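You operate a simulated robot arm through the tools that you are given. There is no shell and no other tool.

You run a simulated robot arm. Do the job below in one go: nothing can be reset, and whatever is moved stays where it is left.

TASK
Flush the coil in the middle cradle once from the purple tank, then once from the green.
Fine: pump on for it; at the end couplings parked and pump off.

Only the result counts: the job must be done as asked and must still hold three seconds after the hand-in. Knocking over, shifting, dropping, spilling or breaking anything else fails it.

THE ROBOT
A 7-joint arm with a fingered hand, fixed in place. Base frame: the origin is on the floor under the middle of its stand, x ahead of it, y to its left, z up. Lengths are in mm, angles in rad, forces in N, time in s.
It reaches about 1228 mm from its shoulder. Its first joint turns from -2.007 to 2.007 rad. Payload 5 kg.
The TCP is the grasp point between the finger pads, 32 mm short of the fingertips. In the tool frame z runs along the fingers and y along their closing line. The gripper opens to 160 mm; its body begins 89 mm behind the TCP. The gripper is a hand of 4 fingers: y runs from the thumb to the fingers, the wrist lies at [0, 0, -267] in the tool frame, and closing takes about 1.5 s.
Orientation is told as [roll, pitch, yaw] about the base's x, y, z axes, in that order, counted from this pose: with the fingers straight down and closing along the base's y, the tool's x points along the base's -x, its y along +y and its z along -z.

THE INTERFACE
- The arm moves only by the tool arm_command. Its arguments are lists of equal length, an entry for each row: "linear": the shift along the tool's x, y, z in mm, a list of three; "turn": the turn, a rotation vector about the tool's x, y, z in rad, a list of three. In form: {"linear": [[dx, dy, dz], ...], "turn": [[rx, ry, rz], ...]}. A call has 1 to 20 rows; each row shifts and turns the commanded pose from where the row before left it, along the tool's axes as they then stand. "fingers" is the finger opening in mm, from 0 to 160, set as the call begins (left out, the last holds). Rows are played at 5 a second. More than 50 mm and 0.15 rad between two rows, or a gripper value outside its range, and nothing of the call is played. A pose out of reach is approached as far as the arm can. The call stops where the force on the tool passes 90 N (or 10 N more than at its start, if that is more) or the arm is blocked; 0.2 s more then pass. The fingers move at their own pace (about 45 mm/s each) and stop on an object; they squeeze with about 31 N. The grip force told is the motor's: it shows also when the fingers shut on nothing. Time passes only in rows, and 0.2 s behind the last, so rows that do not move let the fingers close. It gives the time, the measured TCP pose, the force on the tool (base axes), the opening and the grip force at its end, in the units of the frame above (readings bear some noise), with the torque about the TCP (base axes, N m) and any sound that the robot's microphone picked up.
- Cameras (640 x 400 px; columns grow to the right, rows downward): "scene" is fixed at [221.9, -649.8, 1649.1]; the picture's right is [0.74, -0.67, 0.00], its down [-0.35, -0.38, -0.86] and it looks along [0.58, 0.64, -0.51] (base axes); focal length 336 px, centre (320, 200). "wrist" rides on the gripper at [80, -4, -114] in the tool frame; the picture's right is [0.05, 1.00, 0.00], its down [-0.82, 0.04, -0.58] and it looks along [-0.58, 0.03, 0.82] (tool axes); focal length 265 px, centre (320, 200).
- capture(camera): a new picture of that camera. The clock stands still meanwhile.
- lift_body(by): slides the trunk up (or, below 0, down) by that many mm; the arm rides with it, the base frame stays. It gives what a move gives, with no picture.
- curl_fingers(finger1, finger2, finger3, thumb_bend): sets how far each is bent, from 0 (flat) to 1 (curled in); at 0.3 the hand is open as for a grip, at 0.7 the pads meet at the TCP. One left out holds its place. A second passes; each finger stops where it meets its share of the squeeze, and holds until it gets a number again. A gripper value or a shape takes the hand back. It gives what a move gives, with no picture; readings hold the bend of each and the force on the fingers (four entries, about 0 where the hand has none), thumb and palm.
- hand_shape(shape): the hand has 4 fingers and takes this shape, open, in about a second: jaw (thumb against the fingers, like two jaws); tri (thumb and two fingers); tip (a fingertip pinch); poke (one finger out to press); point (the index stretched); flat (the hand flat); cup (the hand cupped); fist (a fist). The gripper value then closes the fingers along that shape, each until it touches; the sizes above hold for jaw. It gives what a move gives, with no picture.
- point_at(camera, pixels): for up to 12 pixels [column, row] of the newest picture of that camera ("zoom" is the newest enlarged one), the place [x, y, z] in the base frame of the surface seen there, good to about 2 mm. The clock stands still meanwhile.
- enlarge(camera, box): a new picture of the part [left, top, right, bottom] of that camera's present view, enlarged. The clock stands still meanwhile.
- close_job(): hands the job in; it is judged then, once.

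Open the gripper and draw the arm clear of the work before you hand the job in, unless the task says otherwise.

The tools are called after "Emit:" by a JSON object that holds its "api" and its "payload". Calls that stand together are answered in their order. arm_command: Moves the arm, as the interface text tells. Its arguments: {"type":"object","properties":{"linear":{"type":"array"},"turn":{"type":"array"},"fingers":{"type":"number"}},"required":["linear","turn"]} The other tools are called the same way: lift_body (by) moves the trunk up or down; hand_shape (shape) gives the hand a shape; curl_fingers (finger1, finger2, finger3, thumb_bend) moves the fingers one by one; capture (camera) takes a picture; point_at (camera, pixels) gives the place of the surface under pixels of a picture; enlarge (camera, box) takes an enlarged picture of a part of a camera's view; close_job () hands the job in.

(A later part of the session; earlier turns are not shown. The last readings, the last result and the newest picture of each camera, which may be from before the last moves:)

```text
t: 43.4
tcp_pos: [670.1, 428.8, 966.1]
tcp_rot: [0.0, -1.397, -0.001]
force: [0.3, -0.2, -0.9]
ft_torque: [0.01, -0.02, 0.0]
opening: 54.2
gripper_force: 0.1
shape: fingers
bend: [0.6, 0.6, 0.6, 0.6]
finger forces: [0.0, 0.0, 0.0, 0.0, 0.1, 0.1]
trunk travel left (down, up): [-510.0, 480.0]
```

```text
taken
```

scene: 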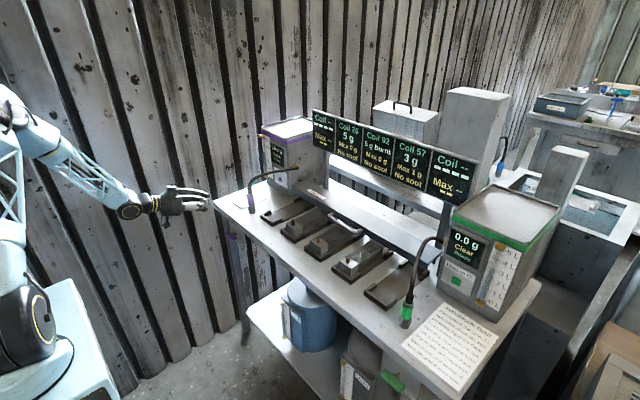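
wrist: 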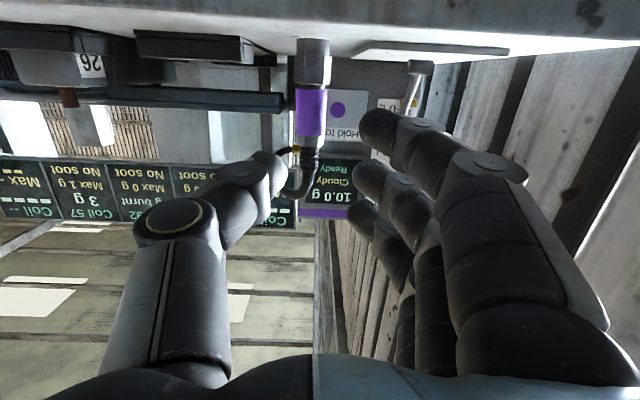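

The curl path keeps the distal links straighter than the gripper path. I also look at the "tip" and "tri" shapes for a more parallel pinch.

Emit:
{"api": "hand_shape", "payload": {"shape": "tip"}}

Emit:
{"api": "capture", "payload": {"camera": "wrist"}}

Emit:
{"api": "arm_command", "payload": {"linear": [[0, 0, 0], [0, 0, 0], [0, 0, 0], [0, 0, 0], [0, 0, 0], [0, 0, 0]], "turn": [[0, 0, 0], [0, 0, 0], [0, 0, 0], [0, 0, 0], [0, 0, 0], [0, 0, 0]], "fingers": 30}}

Emit:
{"api": "capture", "payload": {"camera": "wrist"}}

Emit:
{"api": "hand_shape", "payload": {"shape": "tri"}}

Emit:
{"api": "capture", "payload": {"camera": "wrist"}}

Emit:
{"api": "arm_command", "payload": {"linear": [[0, 0, 0], [0, 0, 0], [0, 0, 0], [0, 0, 0], [0, 0, 0], [0, 0, 0]], "turn": [[0, 0, 0], [0, 0, 0], [0, 0, 0], [0, 0, 0], [0, 0, 0], [0, 0, 0]], "fingers": 30}}

Emit:
{"api": "capture", "payload": {"camera": "wrist"}}

```text
t: 44.3
tcp_pos: [669.9, 428.1, 966.0]
tcp_rot: [0.001, -1.396, -0.001]
force: [-0.6, -0.4, 0.0]
ft_torque: [-0.01, -0.01, -0.03]
opening: 159.9
gripper_force: 0.1
shape: tip
bend: [0.01, 0.3, 0.01, 0.3]
finger forces: [0.1, 0.0, 0.1, 0.0, 0.0, 0.1]
trunk travel left (down, up): [-510.0, 480.0]
```

```text
taken
```

wrist: 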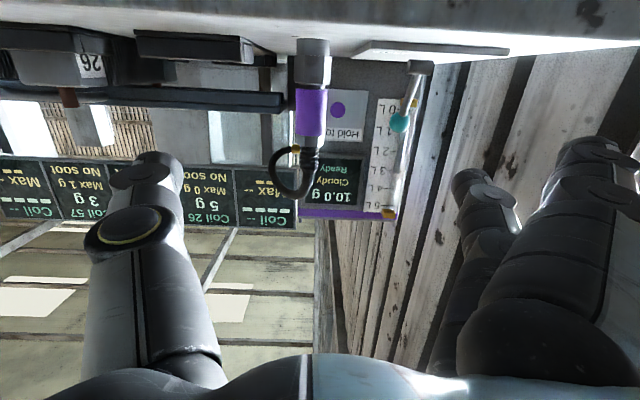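

```text
t: 45.7
tcp_pos: [669.9, 428.5, 964.4]
tcp_rot: [-0.003, -1.396, 0.001]
force: [0.1, -1.1, -0.2]
ft_torque: [0.03, -0.01, 0.0]
opening: 36.2
gripper_force: 0.1
shape: tip
bend: [0.01, 0.73, 0.01, 0.7]
finger forces: [0.1, 0.0, 0.1, 0.1, 0.1, 0.0]
trunk travel left (down, up): [-510.0, 480.0]
```

```text
taken
```

wrist: 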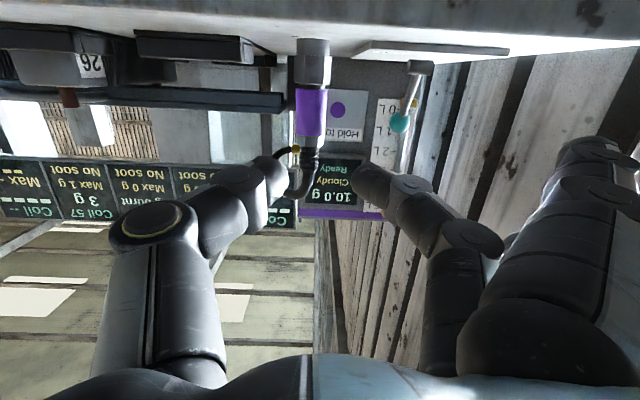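

```text
t: 46.6
tcp_pos: [671.8, 428.4, 965.5]
tcp_rot: [0.001, -1.396, -0.001]
force: [-0.8, -1.2, -0.8]
ft_torque: [0.0, -0.02, 0.02]
opening: 160.1
gripper_force: 0.0
shape: tri
bend: [0.3, 0.3, 0.01, 0.3]
finger forces: [0.0, 0.0, 0.0, 0.0, 0.0, 0.1]
trunk travel left (down, up): [-510.0, 480.0]
```

```text
taken
```

wrist: 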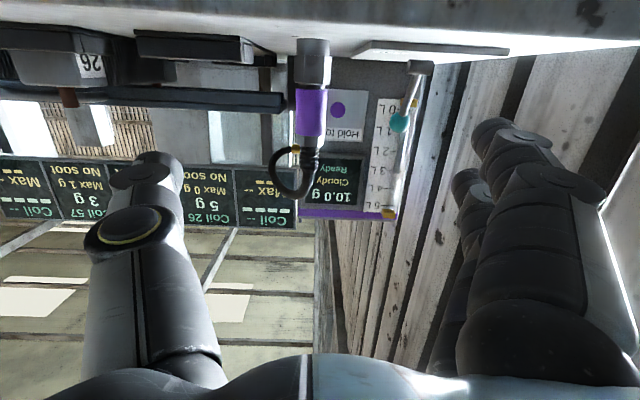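

```text
t: 48.0
tcp_pos: [669.3, 429.4, 965.5]
tcp_rot: [0.0, -1.396, 0.001]
force: [-0.1, 0.4, -0.1]
ft_torque: [0.01, 0.01, 0.03]
opening: 36.2
gripper_force: 0.1
shape: tri
bend: [0.73, 0.73, 0.01, 0.7]
finger forces: [0.0, 0.0, 0.0, 0.0, 0.1, 0.0]
trunk travel left (down, up): [-510.0, 480.0]
```

```text
taken
```

wrist: 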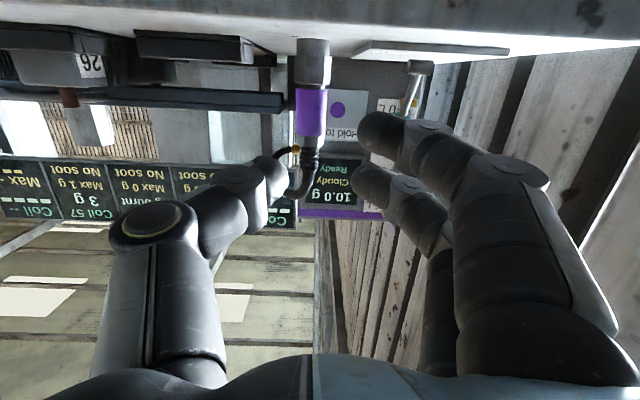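

None is truly parallel; the horizontal pinch ejects the coupling toward the palm. A near-vertical grip (20° off straight down) would flank it with fingers 1 and 3 and let the tips sit above the hex, so I set jaw, 90 mm, and tilt the hand to that while rising.

Emit:
{"api": "hand_shape", "payload": {"shape": "jaw"}}

Emit:
{"api": "arm_command", "payload": {"linear": [[-40, 0, -7], [-40, 0, -7], [-40, 0, -7], [0, 0, 0], [0, 0, 0], [0, 0, 0], [0, 0, 0], [0, 0, 0], [0, 0, 0], [0, 0, 0], [0, 0, 0], [0, 0, 0]], "turn": [[0, 0, 0], [0, 0, 0], [0, 0, 0], [0, 0.1496, 0], [0, 0.1496, 0], [0, 0.1496, 0], [0, 0.1496, 0], [0, 0.1496, 0], [0, 0.1496, 0], [0, 0.1496, 0], [0, 0, 0], [0, 0, 0]], "fingers": 90}}

Emit:
{"api": "capture", "payload": {"camera": "wrist"}}

Emit:
{"api": "capture", "payload": {"camera": "scene"}}

```text
t: 48.9
tcp_pos: [670.6, 429.1, 965.8]
tcp_rot: [0.0, -1.398, 0.001]
force: [0.0, -0.5, -0.1]
ft_torque: [0.02, 0.01, 0.0]
opening: 159.7
gripper_force: 0.0
shape: jaw
bend: [0.3, 0.3, 0.3, 0.3]
finger forces: [0.0, 0.0, 0.0, 0.0, 0.0, 0.0]
trunk travel left (down, up): [-510.0, 480.0]
```

```text
t: 51.5
tcp_pos: [670.2, 427.7, 1087.3]
tcp_rot: [-0.001, -0.349, -0.001]
force: [-0.3, 0.8, -0.2]
ft_torque: [0.01, 0.0, 0.02]
opening: 90.7
gripper_force: 0.1
shape: jaw
bend: [0.71, 0.71, 0.71, 0.7]
finger forces: [0.0, 0.0, 0.0, 0.0, 0.0, 0.1]
trunk travel left (down, up): [-510.0, 480.0]
```

```text
taken
```

wrist: 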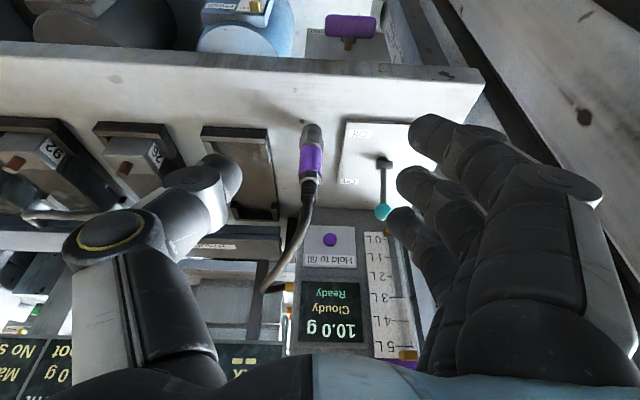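

```text
taken
```

scene: 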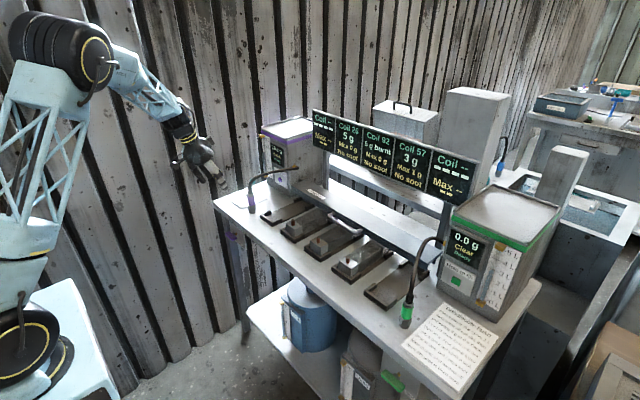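

Coupling still upright. I move above it to about (800, 421, 1105), fingertips above the hose's top.

Emit:
{"api": "arm_command", "payload": {"linear": [[-32.1, -1.75, 6.9], [-32.1, -1.75, 6.9], [-32.1, -1.75, 6.9], [-32.1, -1.75, 6.9], [0, 0, 0], [0, 0, 0]], "turn": [[0, 0, 0], [0, 0, 0], [0, 0, 0], [0, 0, 0], [0, 0, 0], [0, 0, 0]]}}

Emit:
{"api": "capture", "payload": {"camera": "wrist"}}

Emit:
{"api": "enlarge", "payload": {"camera": "scene", "box": [190, 110, 310, 220]}}

```text
t: 52.9
tcp_pos: [800.5, 421.2, 1105.4]
tcp_rot: [0.002, -0.349, 0.0]
force: [-0.1, 0.2, -0.9]
ft_torque: [-0.02, -0.02, -0.06]
opening: 90.6
gripper_force: 0.1
shape: jaw
bend: [0.71, 0.71, 0.71, 0.7]
finger forces: [0.0, 0.1, 0.1, 0.0, 0.0, 0.0]
trunk travel left (down, up): [-510.0, 480.0]
```

```text
taken
```

wrist: 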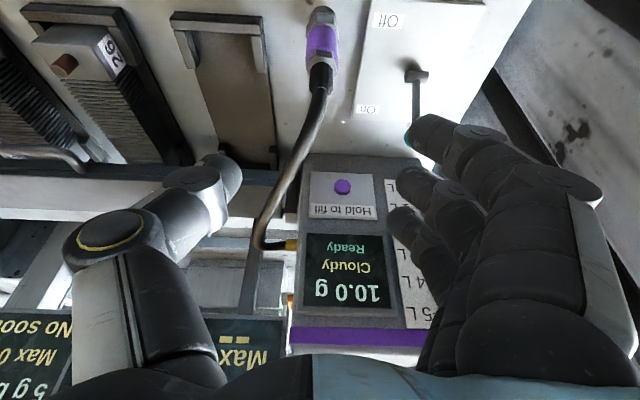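

```text
3.64 times, centred on (250, 165) of scene
```

zoom: 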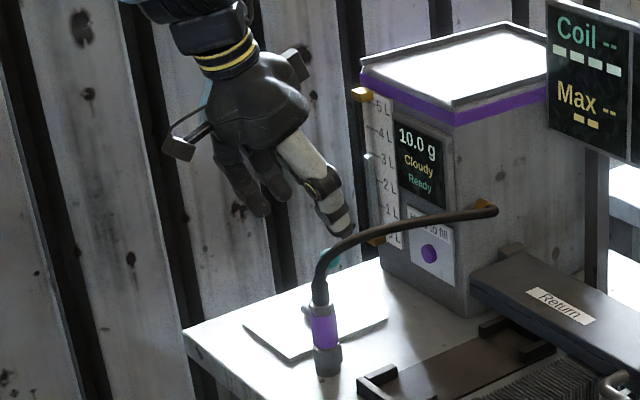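

Clear so far. I descend 110 mm straddling coupling and hose, then check.

Emit:
{"api": "arm_command", "payload": {"linear": [[9.4, 0, 25.8], [9.4, 0, 25.8], [9.4, 0, 25.8], [9.4, 0, 25.8], [0, 0, 0]], "turn": [[0, 0, 0], [0, 0, 0], [0, 0, 0], [0, 0, 0], [0, 0, 0]]}}

Emit:
{"api": "capture", "payload": {"camera": "wrist"}}

Emit:
{"api": "enlarge", "payload": {"camera": "scene", "box": [200, 130, 300, 220]}}

```text
t: 54.1
tcp_pos: [800.7, 420.4, 994.7]
tcp_rot: [0.0, -0.349, 0.0]
force: [1.1, -0.5, 0.3]
ft_torque: [0.01, 0.0, -0.01]
opening: 90.8
gripper_force: 0.0
shape: jaw
bend: [0.71, 0.71, 0.71, 0.7]
finger forces: [0.0, 0.0, 0.0, 0.0, 0.1, 0.0]
trunk travel left (down, up): [-510.0, 480.0]
```

```text
taken
```

wrist: 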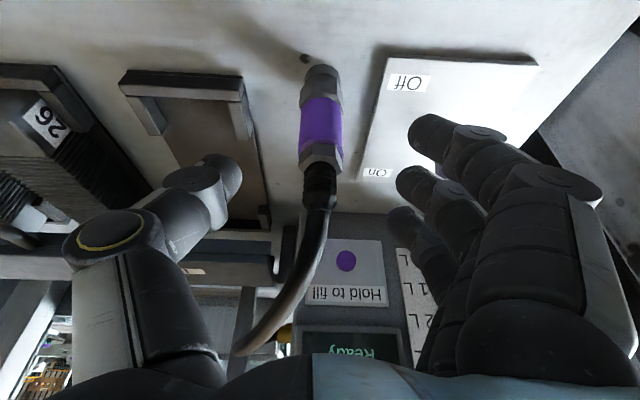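

```text
4.44 times, centred on (250, 175) of scene
```

zoom: 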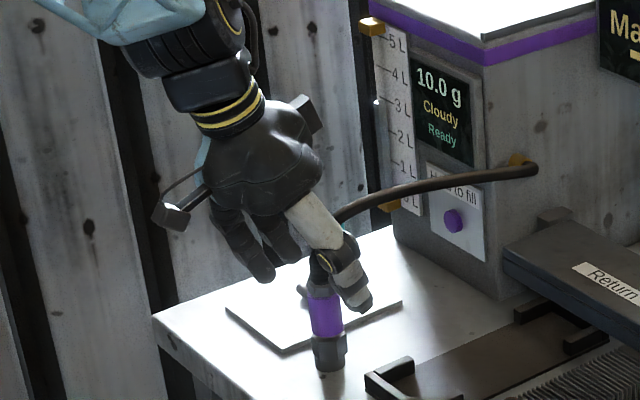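

Nicely straddled with no contact. I descend the last 49 mm to TCP z≈946.

Emit:
{"api": "arm_command", "payload": {"linear": [[4.2, 0.15, 11.5], [4.2, 0.15, 11.5], [4.2, 0.15, 11.5], [4.2, 0.15, 11.5], [0, 0, 0], [0, 0, 0]], "turn": [[0, 0, 0], [0, 0, 0], [0, 0, 0], [0, 0, 0], [0, 0, 0], [0, 0, 0]]}}

Emit:
{"api": "capture", "payload": {"camera": "wrist"}}

Emit:
{"api": "enlarge", "payload": {"camera": "scene", "box": [210, 150, 290, 220]}}

Emit:
{"api": "point_at", "payload": {"camera": "wrist", "pixels": [[320, 105], [318, 140], [316, 165], [314, 190], [313, 215], [312, 235], [295, 190], [335, 190]]}}

```text
t: 55.5
tcp_pos: [799.5, 421.1, 946.4]
tcp_rot: [-0.001, -0.348, 0.001]
force: [-0.2, 1.1, 0.4]
ft_torque: [-0.02, -0.01, -0.01]
opening: 90.8
gripper_force: 0.1
shape: jaw
bend: [0.71, 0.71, 0.71, 0.7]
finger forces: [0.1, 0.0, 0.1, 0.0, 0.1, 0.0]
trunk travel left (down, up): [-510.0, 480.0]
```

```text
taken
```

wrist: 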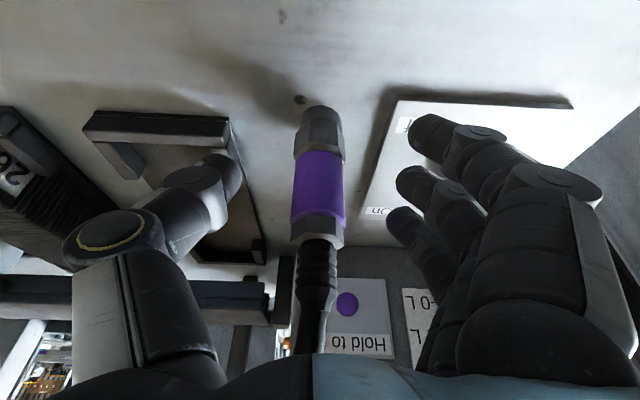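

```text
5.71 times, centred on (250, 185) of scene
```

zoom: 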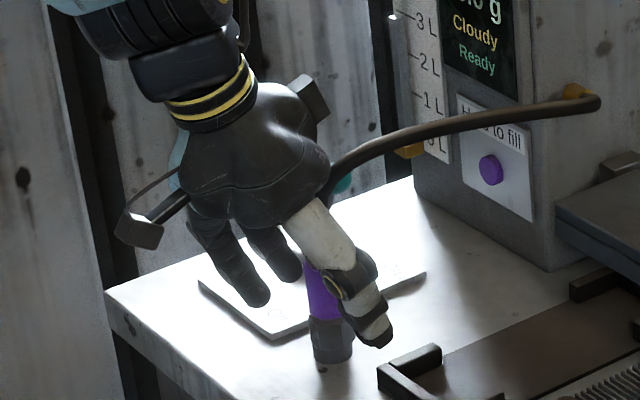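

```text
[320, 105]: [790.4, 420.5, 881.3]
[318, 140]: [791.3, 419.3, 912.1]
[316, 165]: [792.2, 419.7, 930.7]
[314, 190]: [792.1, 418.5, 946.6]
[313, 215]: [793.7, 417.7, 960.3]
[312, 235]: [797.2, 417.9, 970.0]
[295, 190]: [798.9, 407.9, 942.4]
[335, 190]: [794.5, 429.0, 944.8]
```

Centred. I close the fingers on the coupling from this near-vertical pose.

Emit:
{"api": "arm_command", "payload": {"linear": [[0, 0, 0], [0, 0, 0], [0, 0, 0], [0, 0, 0], [0, 0, 0], [0, 0, 0], [0, 0, 0], [0, 0, 0]], "turn": [[0, 0, 0], [0, 0, 0], [0, 0, 0], [0, 0, 0], [0, 0, 0], [0, 0, 0], [0, 0, 0], [0, 0, 0]], "fingers": 0}}

Emit:
{"api": "capture", "payload": {"camera": "wrist"}}

Emit:
{"api": "enlarge", "payload": {"camera": "scene", "box": [210, 150, 290, 220]}}

Emit:
{"api": "point_at", "payload": {"camera": "wrist", "pixels": [[320, 105], [318, 140], [316, 165], [314, 190], [313, 215], [312, 235], [295, 190], [335, 190]]}}

```text
t: 57.3
tcp_pos: [800.2, 420.1, 946.3]
tcp_rot: [0.001, -0.35, 0.0]
force: [-1.3, -4.1, 0.6]
ft_torque: [-0.17, 0.07, -0.01]
opening: 9.5
gripper_force: 30.9
shape: jaw
bend: [0.69, 0.72, 0.68, 0.71]
finger forces: [0.0, 14.8, 3.5, 0.1, 23.5, 0.1]
trunk travel left (down, up): [-510.0, 480.0]
```

```text
taken
```

wrist: 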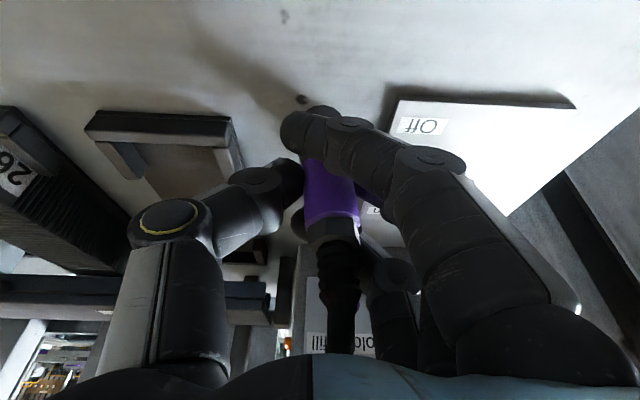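

```text
5.71 times, centred on (250, 185) of scene
```

zoom: 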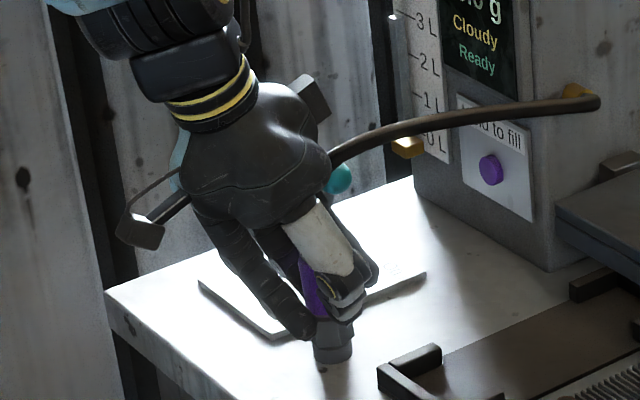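

```text
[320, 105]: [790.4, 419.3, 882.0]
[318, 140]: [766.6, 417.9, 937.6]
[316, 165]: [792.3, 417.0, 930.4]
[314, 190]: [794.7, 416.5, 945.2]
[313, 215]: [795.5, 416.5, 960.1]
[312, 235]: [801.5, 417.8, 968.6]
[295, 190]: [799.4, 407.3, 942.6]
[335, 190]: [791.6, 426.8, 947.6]
```

Gripped with thumb 23.5 N against finger2 14.8 N, but the coupling seems to lean a bit toward +y. I measure it.

Emit:
{"api": "enlarge", "payload": {"camera": "wrist", "box": [260, 90, 400, 300]}}

Emit:
{"api": "point_at", "payload": {"camera": "wrist", "pixels": [[320, 165], [326, 180], [330, 200], [334, 220], [336, 238], [338, 265], [340, 300], [310, 200], [350, 200], [312, 113], [328, 112]]}}

```text
1.90 times, centred on (330, 195) of wrist
```

zoom: 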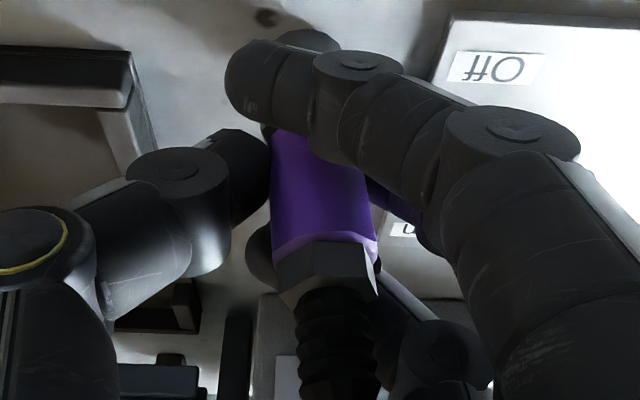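

```text
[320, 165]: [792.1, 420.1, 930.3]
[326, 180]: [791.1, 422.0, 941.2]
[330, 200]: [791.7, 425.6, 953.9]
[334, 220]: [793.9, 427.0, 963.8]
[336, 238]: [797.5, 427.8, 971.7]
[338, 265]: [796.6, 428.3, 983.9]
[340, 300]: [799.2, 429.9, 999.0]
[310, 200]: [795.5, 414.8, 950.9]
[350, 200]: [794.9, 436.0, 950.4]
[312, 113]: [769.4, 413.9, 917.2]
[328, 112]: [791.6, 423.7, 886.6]
```

Lean is about 0.1 rad, and fingers 1 and 3 flank the coupling. I lift gently 20 mm and check whether it comes along.

Emit:
{"api": "arm_command", "payload": {"linear": [[-1.37, 0, -3.76], [-1.37, 0, -3.76], [-1.37, 0, -3.76], [-1.37, 0, -3.76], [-1.37, 0, -3.76], [0, 0, 0]], "turn": [[0, 0, 0], [0, 0, 0], [0, 0, 0], [0, 0, 0], [0, 0, 0], [0, 0, 0]]}}

Emit:
{"api": "capture", "payload": {"camera": "wrist"}}

Emit:
{"api": "enlarge", "payload": {"camera": "scene", "box": [210, 150, 290, 220]}}

```text
t: 58.7
tcp_pos: [800.4, 421.6, 967.1]
tcp_rot: [0.0, -0.35, 0.0]
force: [-0.3, -0.4, -1.6]
ft_torque: [0.05, 0.05, -0.01]
opening: 9.1
gripper_force: 31.2
shape: jaw
bend: [0.69, 0.71, 0.68, 0.71]
finger forces: [0.1, 16.1, 3.8, 0.0, 19.3, 0.0]
trunk travel left (down, up): [-510.0, 480.0]
```

```text
taken
```

wrist: 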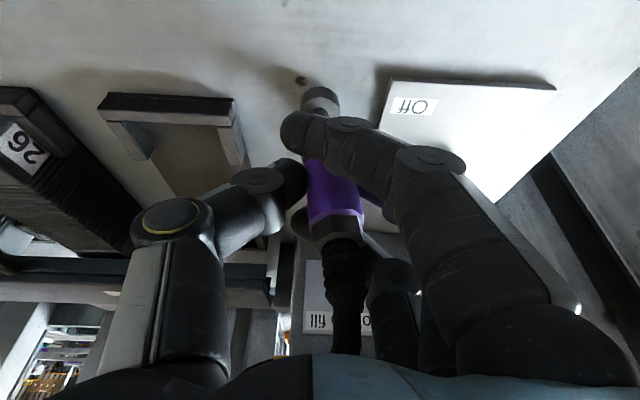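

```text
5.71 times, centred on (250, 185) of scene
```

zoom: 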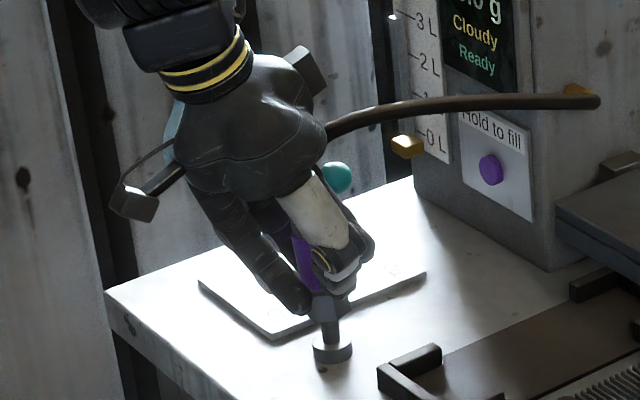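

It lifts along with the hand; the park stud (ring with a peg) is now visible. I continue up another 60 mm.

Emit:
{"api": "arm_command", "payload": {"linear": [[-2.05, 0, -5.64], [-2.05, 0, -5.64], [-3.42, 0, -9.4], [-3.42, 0, -9.4], [-3.42, 0, -9.4], [-3.42, 0, -9.4], [-3.42, 0, -9.4], [0, 0, 0], [0, 0, 0]], "turn": [[0, 0, 0], [0, 0, 0], [0, 0, 0], [0, 0, 0], [0, 0, 0], [0, 0, 0], [0, 0, 0], [0, 0, 0], [0, 0, 0]]}}

Emit:
{"api": "capture", "payload": {"camera": "wrist"}}

Emit:
{"api": "enlarge", "payload": {"camera": "scene", "box": [210, 140, 290, 220]}}

```text
t: 60.7
tcp_pos: [800.2, 421.6, 1027.8]
tcp_rot: [-0.001, -0.349, 0.0]
force: [-0.7, 0.6, -2.1]
ft_torque: [-0.02, -0.05, 0.01]
opening: 8.8
gripper_force: 30.9
shape: jaw
bend: [0.69, 0.71, 0.68, 0.71]
finger forces: [0.0, 16.2, 3.8, 0.0, 19.5, 0.0]
trunk travel left (down, up): [-510.0, 480.0]
```

```text
taken
```

wrist: 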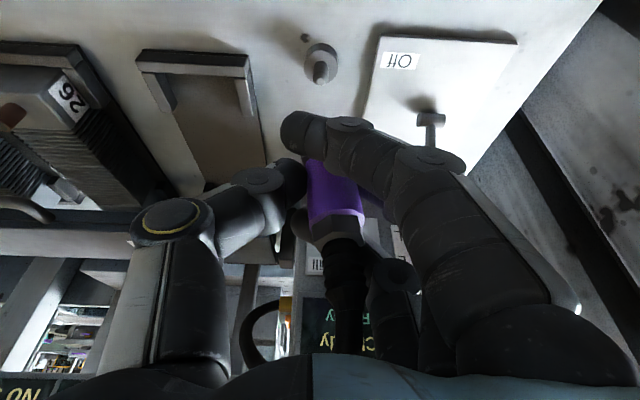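

```text
5.00 times, centred on (250, 180) of scene
```

zoom: 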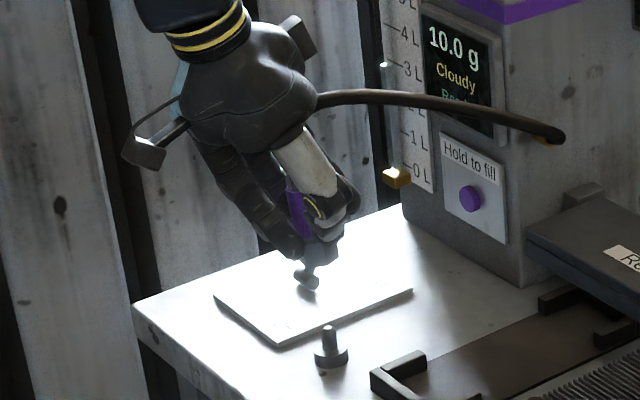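

The coupling is free of the stud and held. I measure the stud, and the coupling's axis in the hand.

Emit:
{"api": "enlarge", "payload": {"camera": "wrist", "box": [270, 20, 410, 300]}}

Emit:
{"api": "point_at", "payload": {"camera": "wrist", "pixels": [[321, 75], [321, 85], [321, 48], [312, 62], [322, 165], [328, 180], [332, 200], [336, 218], [338, 240], [341, 265], [345, 300], [313, 205]]}}

Emit:
{"api": "enlarge", "payload": {"camera": "scene", "box": [245, 170, 285, 205]}}

```text
1.43 times, centred on (340, 160) of wrist
```

zoom: 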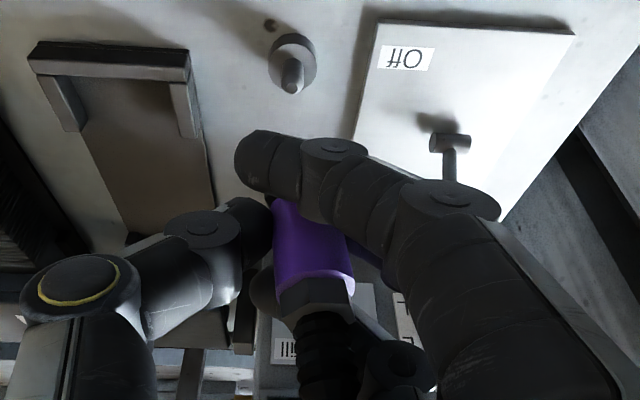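

```text
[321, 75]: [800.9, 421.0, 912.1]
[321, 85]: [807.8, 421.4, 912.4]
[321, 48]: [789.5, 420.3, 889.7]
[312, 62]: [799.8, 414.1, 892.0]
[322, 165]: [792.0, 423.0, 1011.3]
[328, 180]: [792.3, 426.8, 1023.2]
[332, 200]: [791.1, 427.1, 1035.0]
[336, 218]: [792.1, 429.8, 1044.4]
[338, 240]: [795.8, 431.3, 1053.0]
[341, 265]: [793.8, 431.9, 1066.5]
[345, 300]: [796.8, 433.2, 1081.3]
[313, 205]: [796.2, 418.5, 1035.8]
```

```text
11.43 times, centred on (265, 188) of scene
```

zoom: 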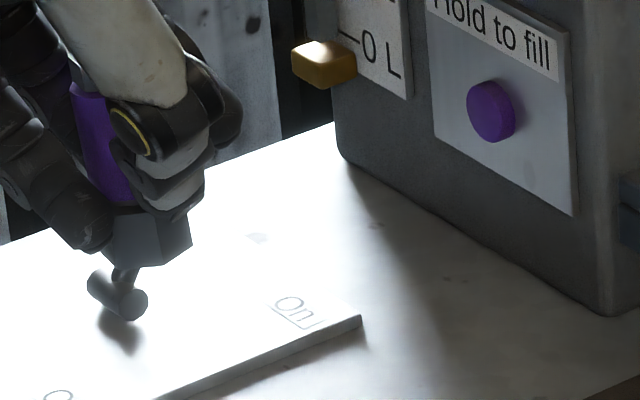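

Stud peg top is (804.5, 421, 912), ring top z≈892. The held coupling leans 0.105 rad toward +y, so I rotate the hand by that about base x to make it vertical, and rise 17 mm.

Emit:
{"api": "arm_command", "payload": {"linear": [[0, 0, 0], [0, 0, 0], [-5.8, 1.8, -15.9], [0, 0, 0], [0, 0, 0]], "turn": [[-0.0494, 0, 0.018], [-0.0494, 0, 0.018], [0, 0, 0], [0, 0, 0], [0, 0, 0]]}}

Emit:
{"api": "capture", "payload": {"camera": "wrist"}}

Emit:
{"api": "enlarge", "payload": {"camera": "scene", "box": [220, 130, 300, 210]}}

```text
t: 61.9
tcp_pos: [800.7, 420.4, 1044.8]
tcp_rot: [0.111, -0.347, -0.039]
force: [0.1, -0.3, -1.5]
ft_torque: [0.0, 0.05, -0.02]
opening: 8.9
gripper_force: 31.1
shape: jaw
bend: [0.69, 0.71, 0.68, 0.71]
finger forces: [0.0, 16.1, 3.7, 0.1, 19.3, 0.0]
trunk travel left (down, up): [-510.0, 480.0]
```

```text
taken
```

wrist: 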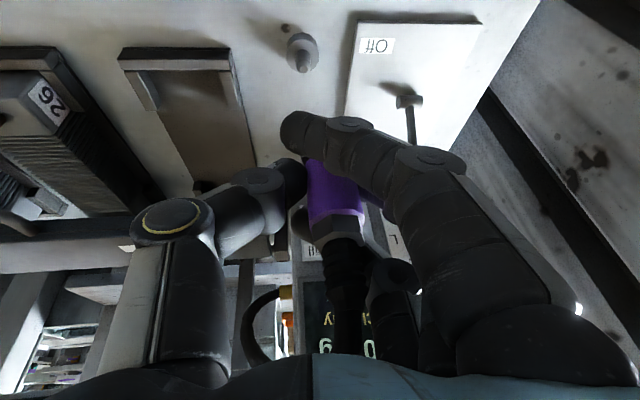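

```text
5.00 times, centred on (260, 170) of scene
```

zoom: 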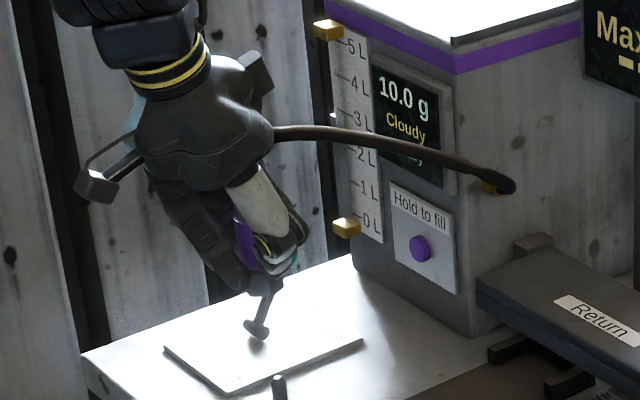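

Now I check the coupling's verticality via point samples on sleeve, nut and strain relief.

Emit:
{"api": "enlarge", "payload": {"camera": "wrist", "box": [270, 140, 400, 330]}}

Emit:
{"api": "point_at", "payload": {"camera": "wrist", "pixels": [[318, 165], [326, 180], [330, 200], [334, 218], [338, 228], [341, 258], [345, 286], [349, 320], [313, 200], [345, 200]]}}

```text
2.11 times, centred on (335, 235) of wrist
```

zoom: 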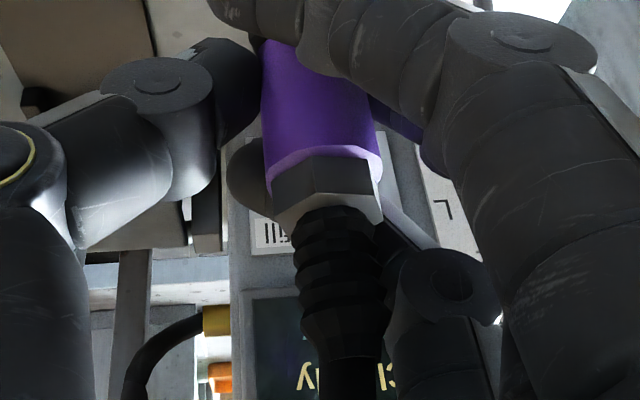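

```text
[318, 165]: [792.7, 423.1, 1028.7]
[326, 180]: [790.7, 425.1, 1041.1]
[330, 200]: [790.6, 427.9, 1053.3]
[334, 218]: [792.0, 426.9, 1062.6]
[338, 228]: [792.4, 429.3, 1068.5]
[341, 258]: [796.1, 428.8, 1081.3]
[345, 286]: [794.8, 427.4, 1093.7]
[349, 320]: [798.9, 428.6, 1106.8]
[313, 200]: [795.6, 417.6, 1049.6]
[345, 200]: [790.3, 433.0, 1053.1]
```

The coupling is now vertical within a few hundredths of a rad. I carry it along −y at bottom height ≈994 toward the middle cradle.

Emit:
{"api": "arm_command", "payload": {"linear": [[-0.91, -25.2, -2.49], [-0.91, -25.2, -2.49], [-0.91, -25.2, -2.49], [-0.91, -25.2, -2.49], [-0.91, -25.2, -2.49], [-0.91, -25.2, -2.49], [-0.91, -25.2, -2.49], [0, 0, 0], [0, 0, 0]], "turn": [[0, 0, 0], [0, 0, 0], [0, 0, 0], [0, 0, 0], [0, 0, 0], [0, 0, 0], [0, 0, 0], [0, 0, 0], [0, 0, 0]]}}

Emit:
{"api": "capture", "payload": {"camera": "scene"}}

Emit:
{"api": "capture", "payload": {"camera": "wrist"}}

```text
t: 63.9
tcp_pos: [801.5, 243.7, 1045.7]
tcp_rot: [0.112, -0.348, -0.041]
force: [0.6, 0.6, -2.3]
ft_torque: [-0.03, 0.02, 0.0]
opening: 8.8
gripper_force: 31.1
shape: jaw
bend: [0.69, 0.71, 0.68, 0.71]
finger forces: [0.0, 16.1, 3.6, 0.0, 19.2, 0.1]
trunk travel left (down, up): [-510.0, 480.0]
```

```text
taken
```

scene: 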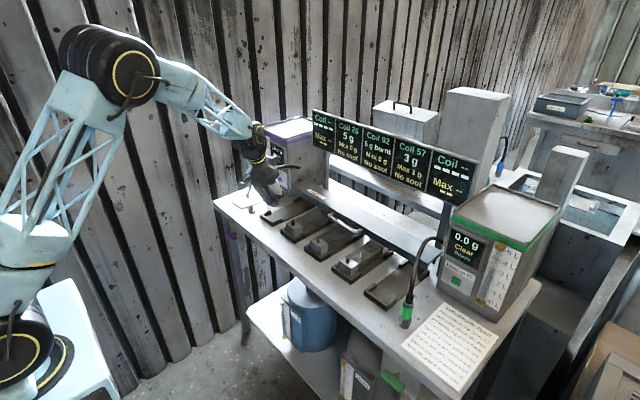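

```text
taken
```

wrist: 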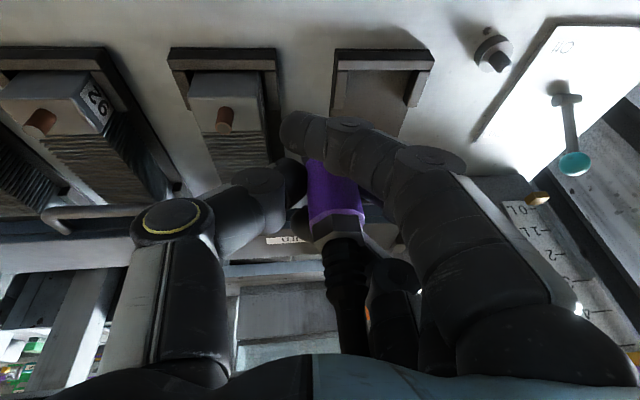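

No hose tension (force unchanged). I continue to the middle cradle at TCP y≈40.

Emit:
{"api": "arm_command", "payload": {"linear": [[-0.91, -25.2, -2.49], [-0.91, -25.2, -2.49], [-0.91, -25.2, -2.49], [-0.91, -25.2, -2.49], [-0.91, -25.2, -2.49], [-0.91, -25.2, -2.49], [-0.91, -25.2, -2.49], [-0.91, -25.2, -2.49], [0, 0, 0], [0, 0, 0]], "turn": [[0, 0, 0], [0, 0, 0], [0, 0, 0], [0, 0, 0], [0, 0, 0], [0, 0, 0], [0, 0, 0], [0, 0, 0], [0, 0, 0], [0, 0, 0]]}}

Emit:
{"api": "capture", "payload": {"camera": "wrist"}}

Emit:
{"api": "enlarge", "payload": {"camera": "scene", "box": [270, 170, 370, 260]}}

```text
t: 66.1
tcp_pos: [802.2, 41.7, 1046.1]
tcp_rot: [0.112, -0.348, -0.038]
force: [-0.1, 0.5, -2.1]
ft_torque: [0.01, 0.01, 0.01]
opening: 8.9
gripper_force: 31.1
shape: jaw
bend: [0.69, 0.71, 0.68, 0.71]
finger forces: [0.0, 16.1, 3.5, 0.0, 19.2, 0.0]
trunk travel left (down, up): [-510.0, 480.0]
```

```text
taken
```

wrist: 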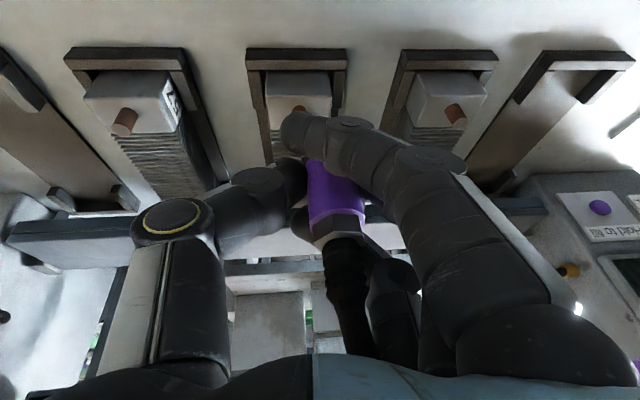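

```text
4.44 times, centred on (320, 215) of scene
```

zoom: 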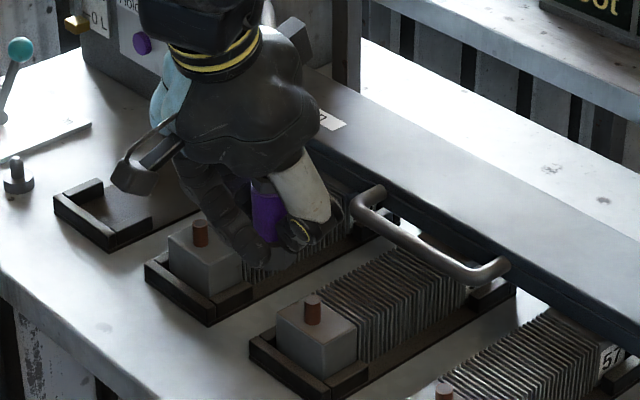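

I measure the middle nub (zoom (313,300)) and the visible coupling/hand parts in the scene zoom.

Emit:
{"api": "point_at", "payload": {"camera": "zoom", "pixels": [[313, 299], [313, 308], [313, 320], [306, 310], [320, 310], [313, 326], [200, 224], [200, 238], [266, 200], [266, 220], [266, 238], [250, 210]]}}

Emit:
{"api": "enlarge", "payload": {"camera": "scene", "box": [305, 200, 365, 250]}}

```text
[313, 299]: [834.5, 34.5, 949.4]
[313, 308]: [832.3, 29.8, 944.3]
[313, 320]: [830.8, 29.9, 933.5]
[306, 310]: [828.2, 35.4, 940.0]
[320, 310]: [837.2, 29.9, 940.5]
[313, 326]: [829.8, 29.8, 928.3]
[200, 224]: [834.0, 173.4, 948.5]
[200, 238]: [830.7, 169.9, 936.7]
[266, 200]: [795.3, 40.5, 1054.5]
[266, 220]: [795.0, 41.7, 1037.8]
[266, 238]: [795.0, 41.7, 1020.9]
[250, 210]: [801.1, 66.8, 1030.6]
```

```text
8.00 times, centred on (335, 225) of scene
```

zoom: 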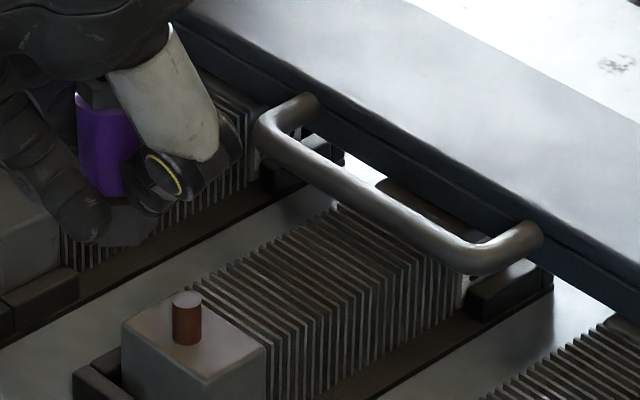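

The nub is centred near (834.5, 34.5), base z≈928, top z≈950. Now I sample the coupling's sleeve and hex in this 8× zoom to fix its axis relative to the hand.

Emit:
{"api": "point_at", "payload": {"camera": "zoom", "pixels": [[82, 110], [82, 150], [82, 180], [100, 110], [100, 150], [100, 185], [115, 190], [120, 130], [125, 215], [135, 235], [110, 235], [100, 88]]}}

```text
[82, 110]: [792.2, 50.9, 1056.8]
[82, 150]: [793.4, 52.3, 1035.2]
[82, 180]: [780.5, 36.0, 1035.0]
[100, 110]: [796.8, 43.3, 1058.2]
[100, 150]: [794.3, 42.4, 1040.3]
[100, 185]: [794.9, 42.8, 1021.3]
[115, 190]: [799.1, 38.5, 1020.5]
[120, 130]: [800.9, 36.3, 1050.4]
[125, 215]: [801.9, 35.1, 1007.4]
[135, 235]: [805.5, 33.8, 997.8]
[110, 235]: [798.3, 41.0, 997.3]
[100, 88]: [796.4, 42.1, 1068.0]
```

The held coupling's axis is at about (807.4, 48.8). I shift by (+27, −14) to put it over the nub, staying at height.

Emit:
{"api": "arm_command", "payload": {"linear": [[-8.67, -4.73, 2.62], [-8.67, -4.73, 2.62], [-8.67, -4.73, 2.62], [0, 0, 0], [0, 0, 0]], "turn": [[0, 0, 0], [0, 0, 0], [0, 0, 0], [0, 0, 0], [0, 0, 0]]}}

Emit:
{"api": "enlarge", "payload": {"camera": "scene", "box": [300, 190, 360, 250]}}

Emit:
{"api": "capture", "payload": {"camera": "wrist"}}

```text
t: 67.3
tcp_pos: [827.2, 26.7, 1046.0]
tcp_rot: [0.111, -0.347, -0.037]
force: [0.5, 0.4, -1.6]
ft_torque: [-0.02, 0.03, 0.0]
opening: 8.8
gripper_force: 30.8
shape: jaw
bend: [0.69, 0.71, 0.68, 0.71]
finger forces: [0.1, 16.1, 3.5, 0.0, 19.0, 0.0]
trunk travel left (down, up): [-510.0, 480.0]
```

```text
6.67 times, centred on (330, 220) of scene
```

zoom: 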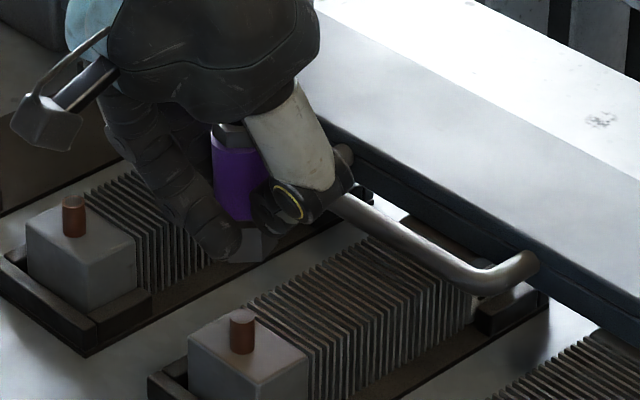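

```text
taken
```

wrist: 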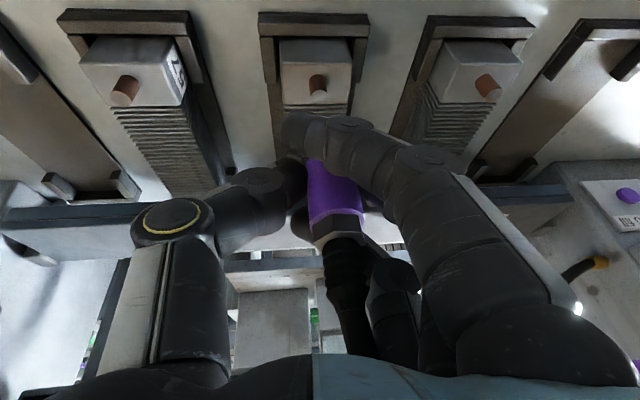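

Aligned in the scene picture: sleeve centre col ≈241 versus nub col 242. I check the depth direction with point samples.

Emit:
{"api": "point_at", "payload": {"camera": "zoom", "pixels": [[214, 150], [214, 180], [225, 150], [235, 165], [235, 195], [245, 205], [250, 165], [245, 240], [255, 250], [240, 258], [242, 320], [242, 340]]}}

Emit:
{"api": "point_at", "payload": {"camera": "wrist", "pixels": [[318, 78], [317, 85], [316, 92], [330, 180], [332, 200], [335, 215], [312, 185], [350, 200], [340, 228]]}}

```text
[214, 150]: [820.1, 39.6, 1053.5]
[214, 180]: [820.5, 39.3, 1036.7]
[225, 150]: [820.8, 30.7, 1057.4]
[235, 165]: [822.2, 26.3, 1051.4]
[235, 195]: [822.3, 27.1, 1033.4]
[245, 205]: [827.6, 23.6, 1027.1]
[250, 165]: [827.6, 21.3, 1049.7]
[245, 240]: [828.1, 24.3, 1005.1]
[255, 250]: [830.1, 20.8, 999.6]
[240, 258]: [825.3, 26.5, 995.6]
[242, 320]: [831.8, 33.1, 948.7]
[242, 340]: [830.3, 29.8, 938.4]
```

```text
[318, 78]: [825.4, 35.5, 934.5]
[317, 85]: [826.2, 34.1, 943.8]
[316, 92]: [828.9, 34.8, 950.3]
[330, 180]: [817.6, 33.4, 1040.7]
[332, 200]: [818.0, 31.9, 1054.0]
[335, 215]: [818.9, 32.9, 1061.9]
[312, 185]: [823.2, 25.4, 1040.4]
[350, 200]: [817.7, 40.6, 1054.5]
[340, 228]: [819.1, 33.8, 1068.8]
```

The coupling axis (≈832.5, 34.8) and nub (≈833.3, 34.7) agree within about a millimetre. I lower 38 mm to just above the nub top.

Emit:
{"api": "arm_command", "payload": {"linear": [[3.23, -1.0, 8.88], [3.23, -1.0, 8.88], [3.23, -1.0, 8.88], [3.23, -1.0, 8.88], [0, 0, 0], [0, 0, 0]], "turn": [[0, 0, 0], [0, 0, 0], [0, 0, 0], [0, 0, 0], [0, 0, 0], [0, 0, 0]]}}

Emit:
{"api": "enlarge", "payload": {"camera": "scene", "box": [300, 200, 360, 250]}}

Emit:
{"api": "capture", "payload": {"camera": "wrist"}}

Emit:
{"api": "enlarge", "payload": {"camera": "wrist", "box": [270, 70, 380, 180]}}

```text
t: 68.7
tcp_pos: [827.7, 26.9, 1007.3]
tcp_rot: [0.112, -0.347, -0.038]
force: [0.4, 0.3, -1.4]
ft_torque: [-0.02, -0.02, 0.03]
opening: 8.7
gripper_force: 30.7
shape: jaw
bend: [0.69, 0.71, 0.68, 0.71]
finger forces: [0.0, 16.1, 3.5, 0.0, 19.1, 0.1]
trunk travel left (down, up): [-510.0, 480.0]
```

```text
8.00 times, centred on (330, 225) of scene
```

zoom: 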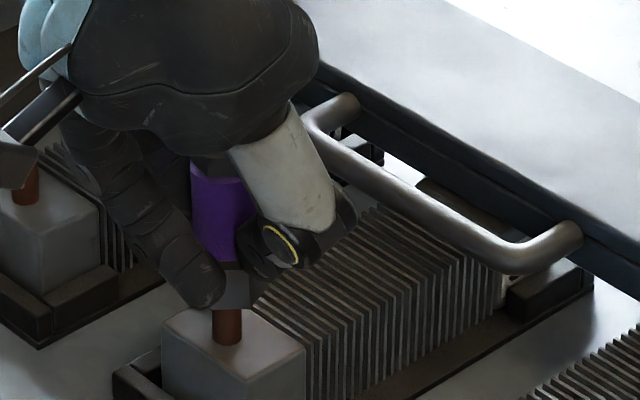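

```text
taken
```

wrist: 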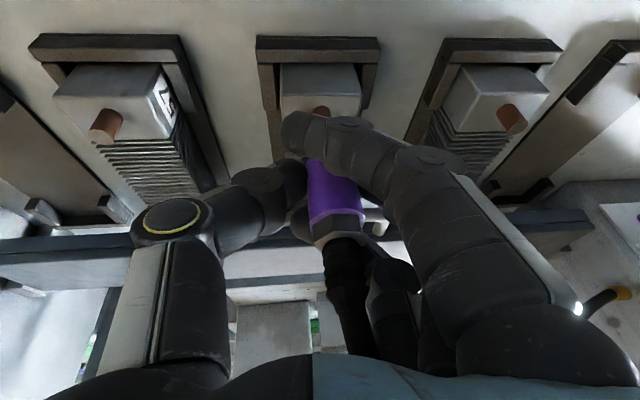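

```text
3.64 times, centred on (325, 125) of wrist
```

zoom: 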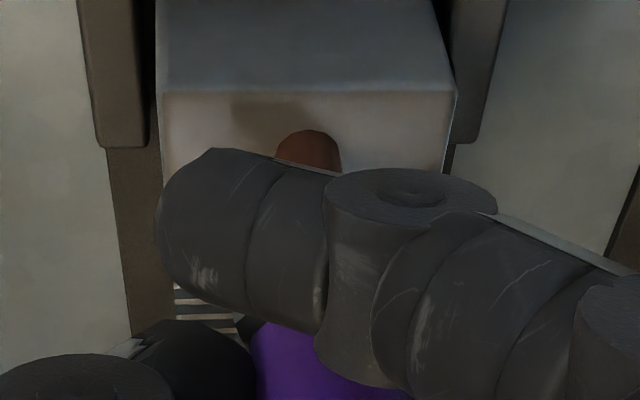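

Hex bottom is just above the nub, sleeve centre col 227 versus nub col 228. I lower 12 mm in small steps and watch the force.

Emit:
{"api": "arm_command", "payload": {"linear": [[1.02, -0.31, 2.8], [1.02, -0.31, 2.8], [1.02, -0.31, 2.8], [1.02, -0.31, 2.8], [0, 0, 0]], "turn": [[0, 0, 0], [0, 0, 0], [0, 0, 0], [0, 0, 0], [0, 0, 0]]}}

Emit:
{"api": "enlarge", "payload": {"camera": "scene", "box": [310, 215, 350, 245]}}

```text
t: 69.9
tcp_pos: [827.6, 26.3, 994.6]
tcp_rot: [0.111, -0.346, -0.038]
force: [-0.1, 0.2, -1.5]
ft_torque: [-0.01, 0.02, 0.01]
opening: 8.8
gripper_force: 30.8
shape: jaw
bend: [0.69, 0.71, 0.68, 0.71]
finger forces: [0.0, 16.2, 3.3, 0.1, 19.1, 0.0]
trunk travel left (down, up): [-510.0, 480.0]
```

```text
13.33 times, centred on (330, 230) of scene
```

zoom: 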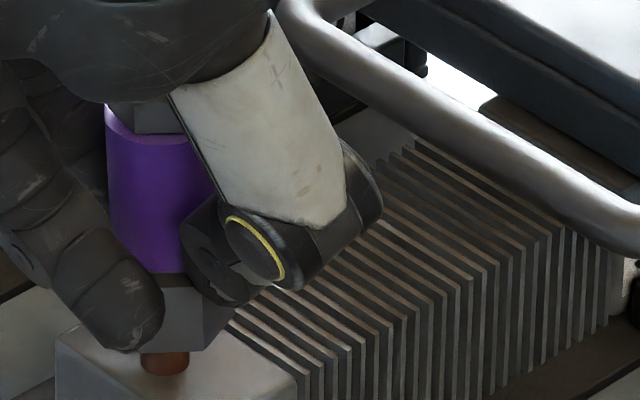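

The nub is entering the bore with no contact force. I lower 9 mm more.

Emit:
{"api": "arm_command", "payload": {"linear": [[1.02, -0.31, 2.8], [1.02, -0.31, 2.8], [1.02, -0.31, 2.8], [0, 0, 0]], "turn": [[0, 0, 0], [0, 0, 0], [0, 0, 0], [0, 0, 0]]}}

Emit:
{"api": "enlarge", "payload": {"camera": "scene", "box": [310, 215, 350, 245]}}

Emit:
{"api": "enlarge", "payload": {"camera": "scene", "box": [255, 105, 485, 210]}}

```text
t: 70.9
tcp_pos: [828.0, 27.3, 987.4]
tcp_rot: [0.112, -0.347, -0.038]
force: [0.6, -0.3, -2.3]
ft_torque: [-0.05, 0.01, 0.0]
opening: 9.0
gripper_force: 30.2
shape: jaw
bend: [0.69, 0.71, 0.68, 0.71]
finger forces: [0.0, 16.0, 3.4, 0.0, 19.1, 0.1]
trunk travel left (down, up): [-510.0, 480.0]
```

```text
13.33 times, centred on (330, 230) of scene
```

zoom: 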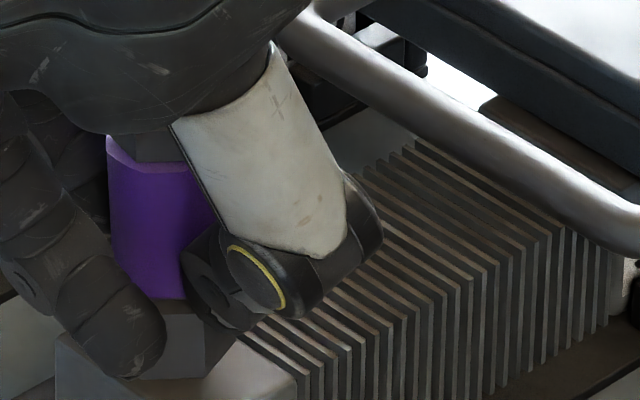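

```text
2.78 times, centred on (370, 158) of scene
```

zoom: 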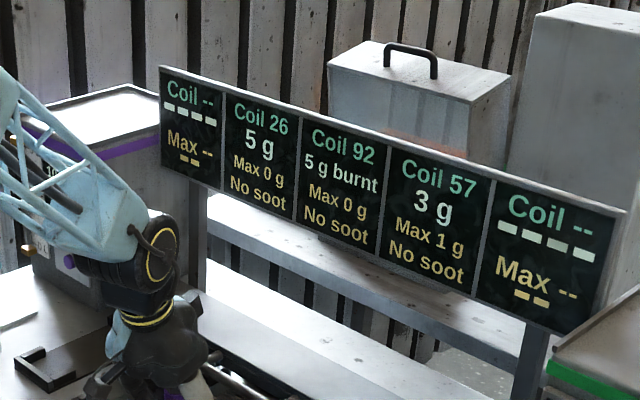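

Nearly down; no change on the displays yet. I lower 2 mm at a time.

Emit:
{"api": "arm_command", "payload": {"linear": [[0.68, -0.21, 1.87], [0.68, -0.21, 1.87], [0, 0, 0]], "turn": [[0, 0, 0], [0, 0, 0], [0, 0, 0]]}}

Emit:
{"api": "enlarge", "payload": {"camera": "scene", "box": [310, 215, 350, 245]}}

Emit:
{"api": "enlarge", "payload": {"camera": "scene", "box": [255, 105, 485, 210]}}

```text
t: 71.7
tcp_pos: [827.4, 27.1, 981.9]
tcp_rot: [0.11, -0.347, -0.039]
force: [0.5, 0.2, -1.1]
ft_torque: [-0.06, 0.0, -0.02]
opening: 8.9
gripper_force: 31.0
shape: jaw
bend: [0.69, 0.71, 0.68, 0.71]
finger forces: [0.0, 16.3, 3.7, 0.0, 19.5, 0.0]
trunk travel left (down, up): [-510.0, 480.0]
```

```text
13.33 times, centred on (330, 230) of scene
```

zoom: 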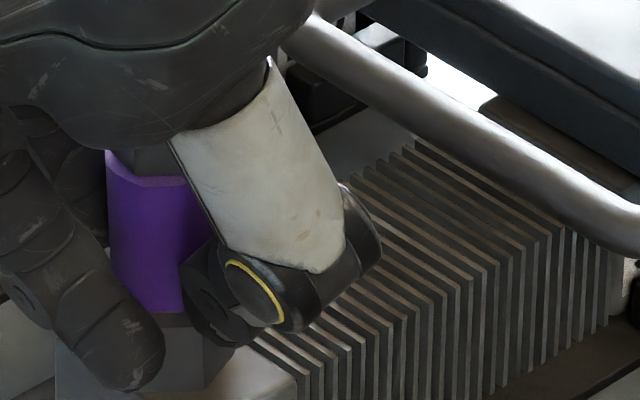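

```text
2.78 times, centred on (370, 158) of scene
```

zoom: 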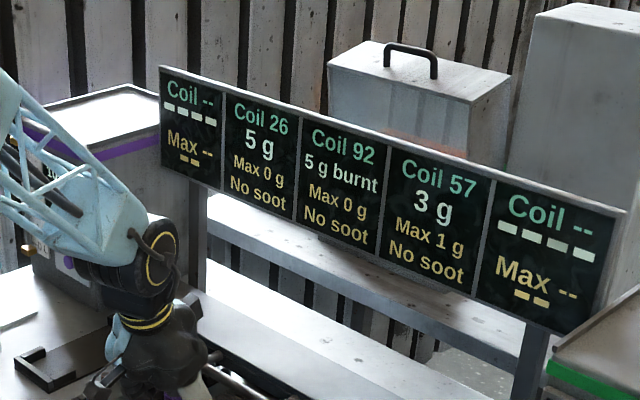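

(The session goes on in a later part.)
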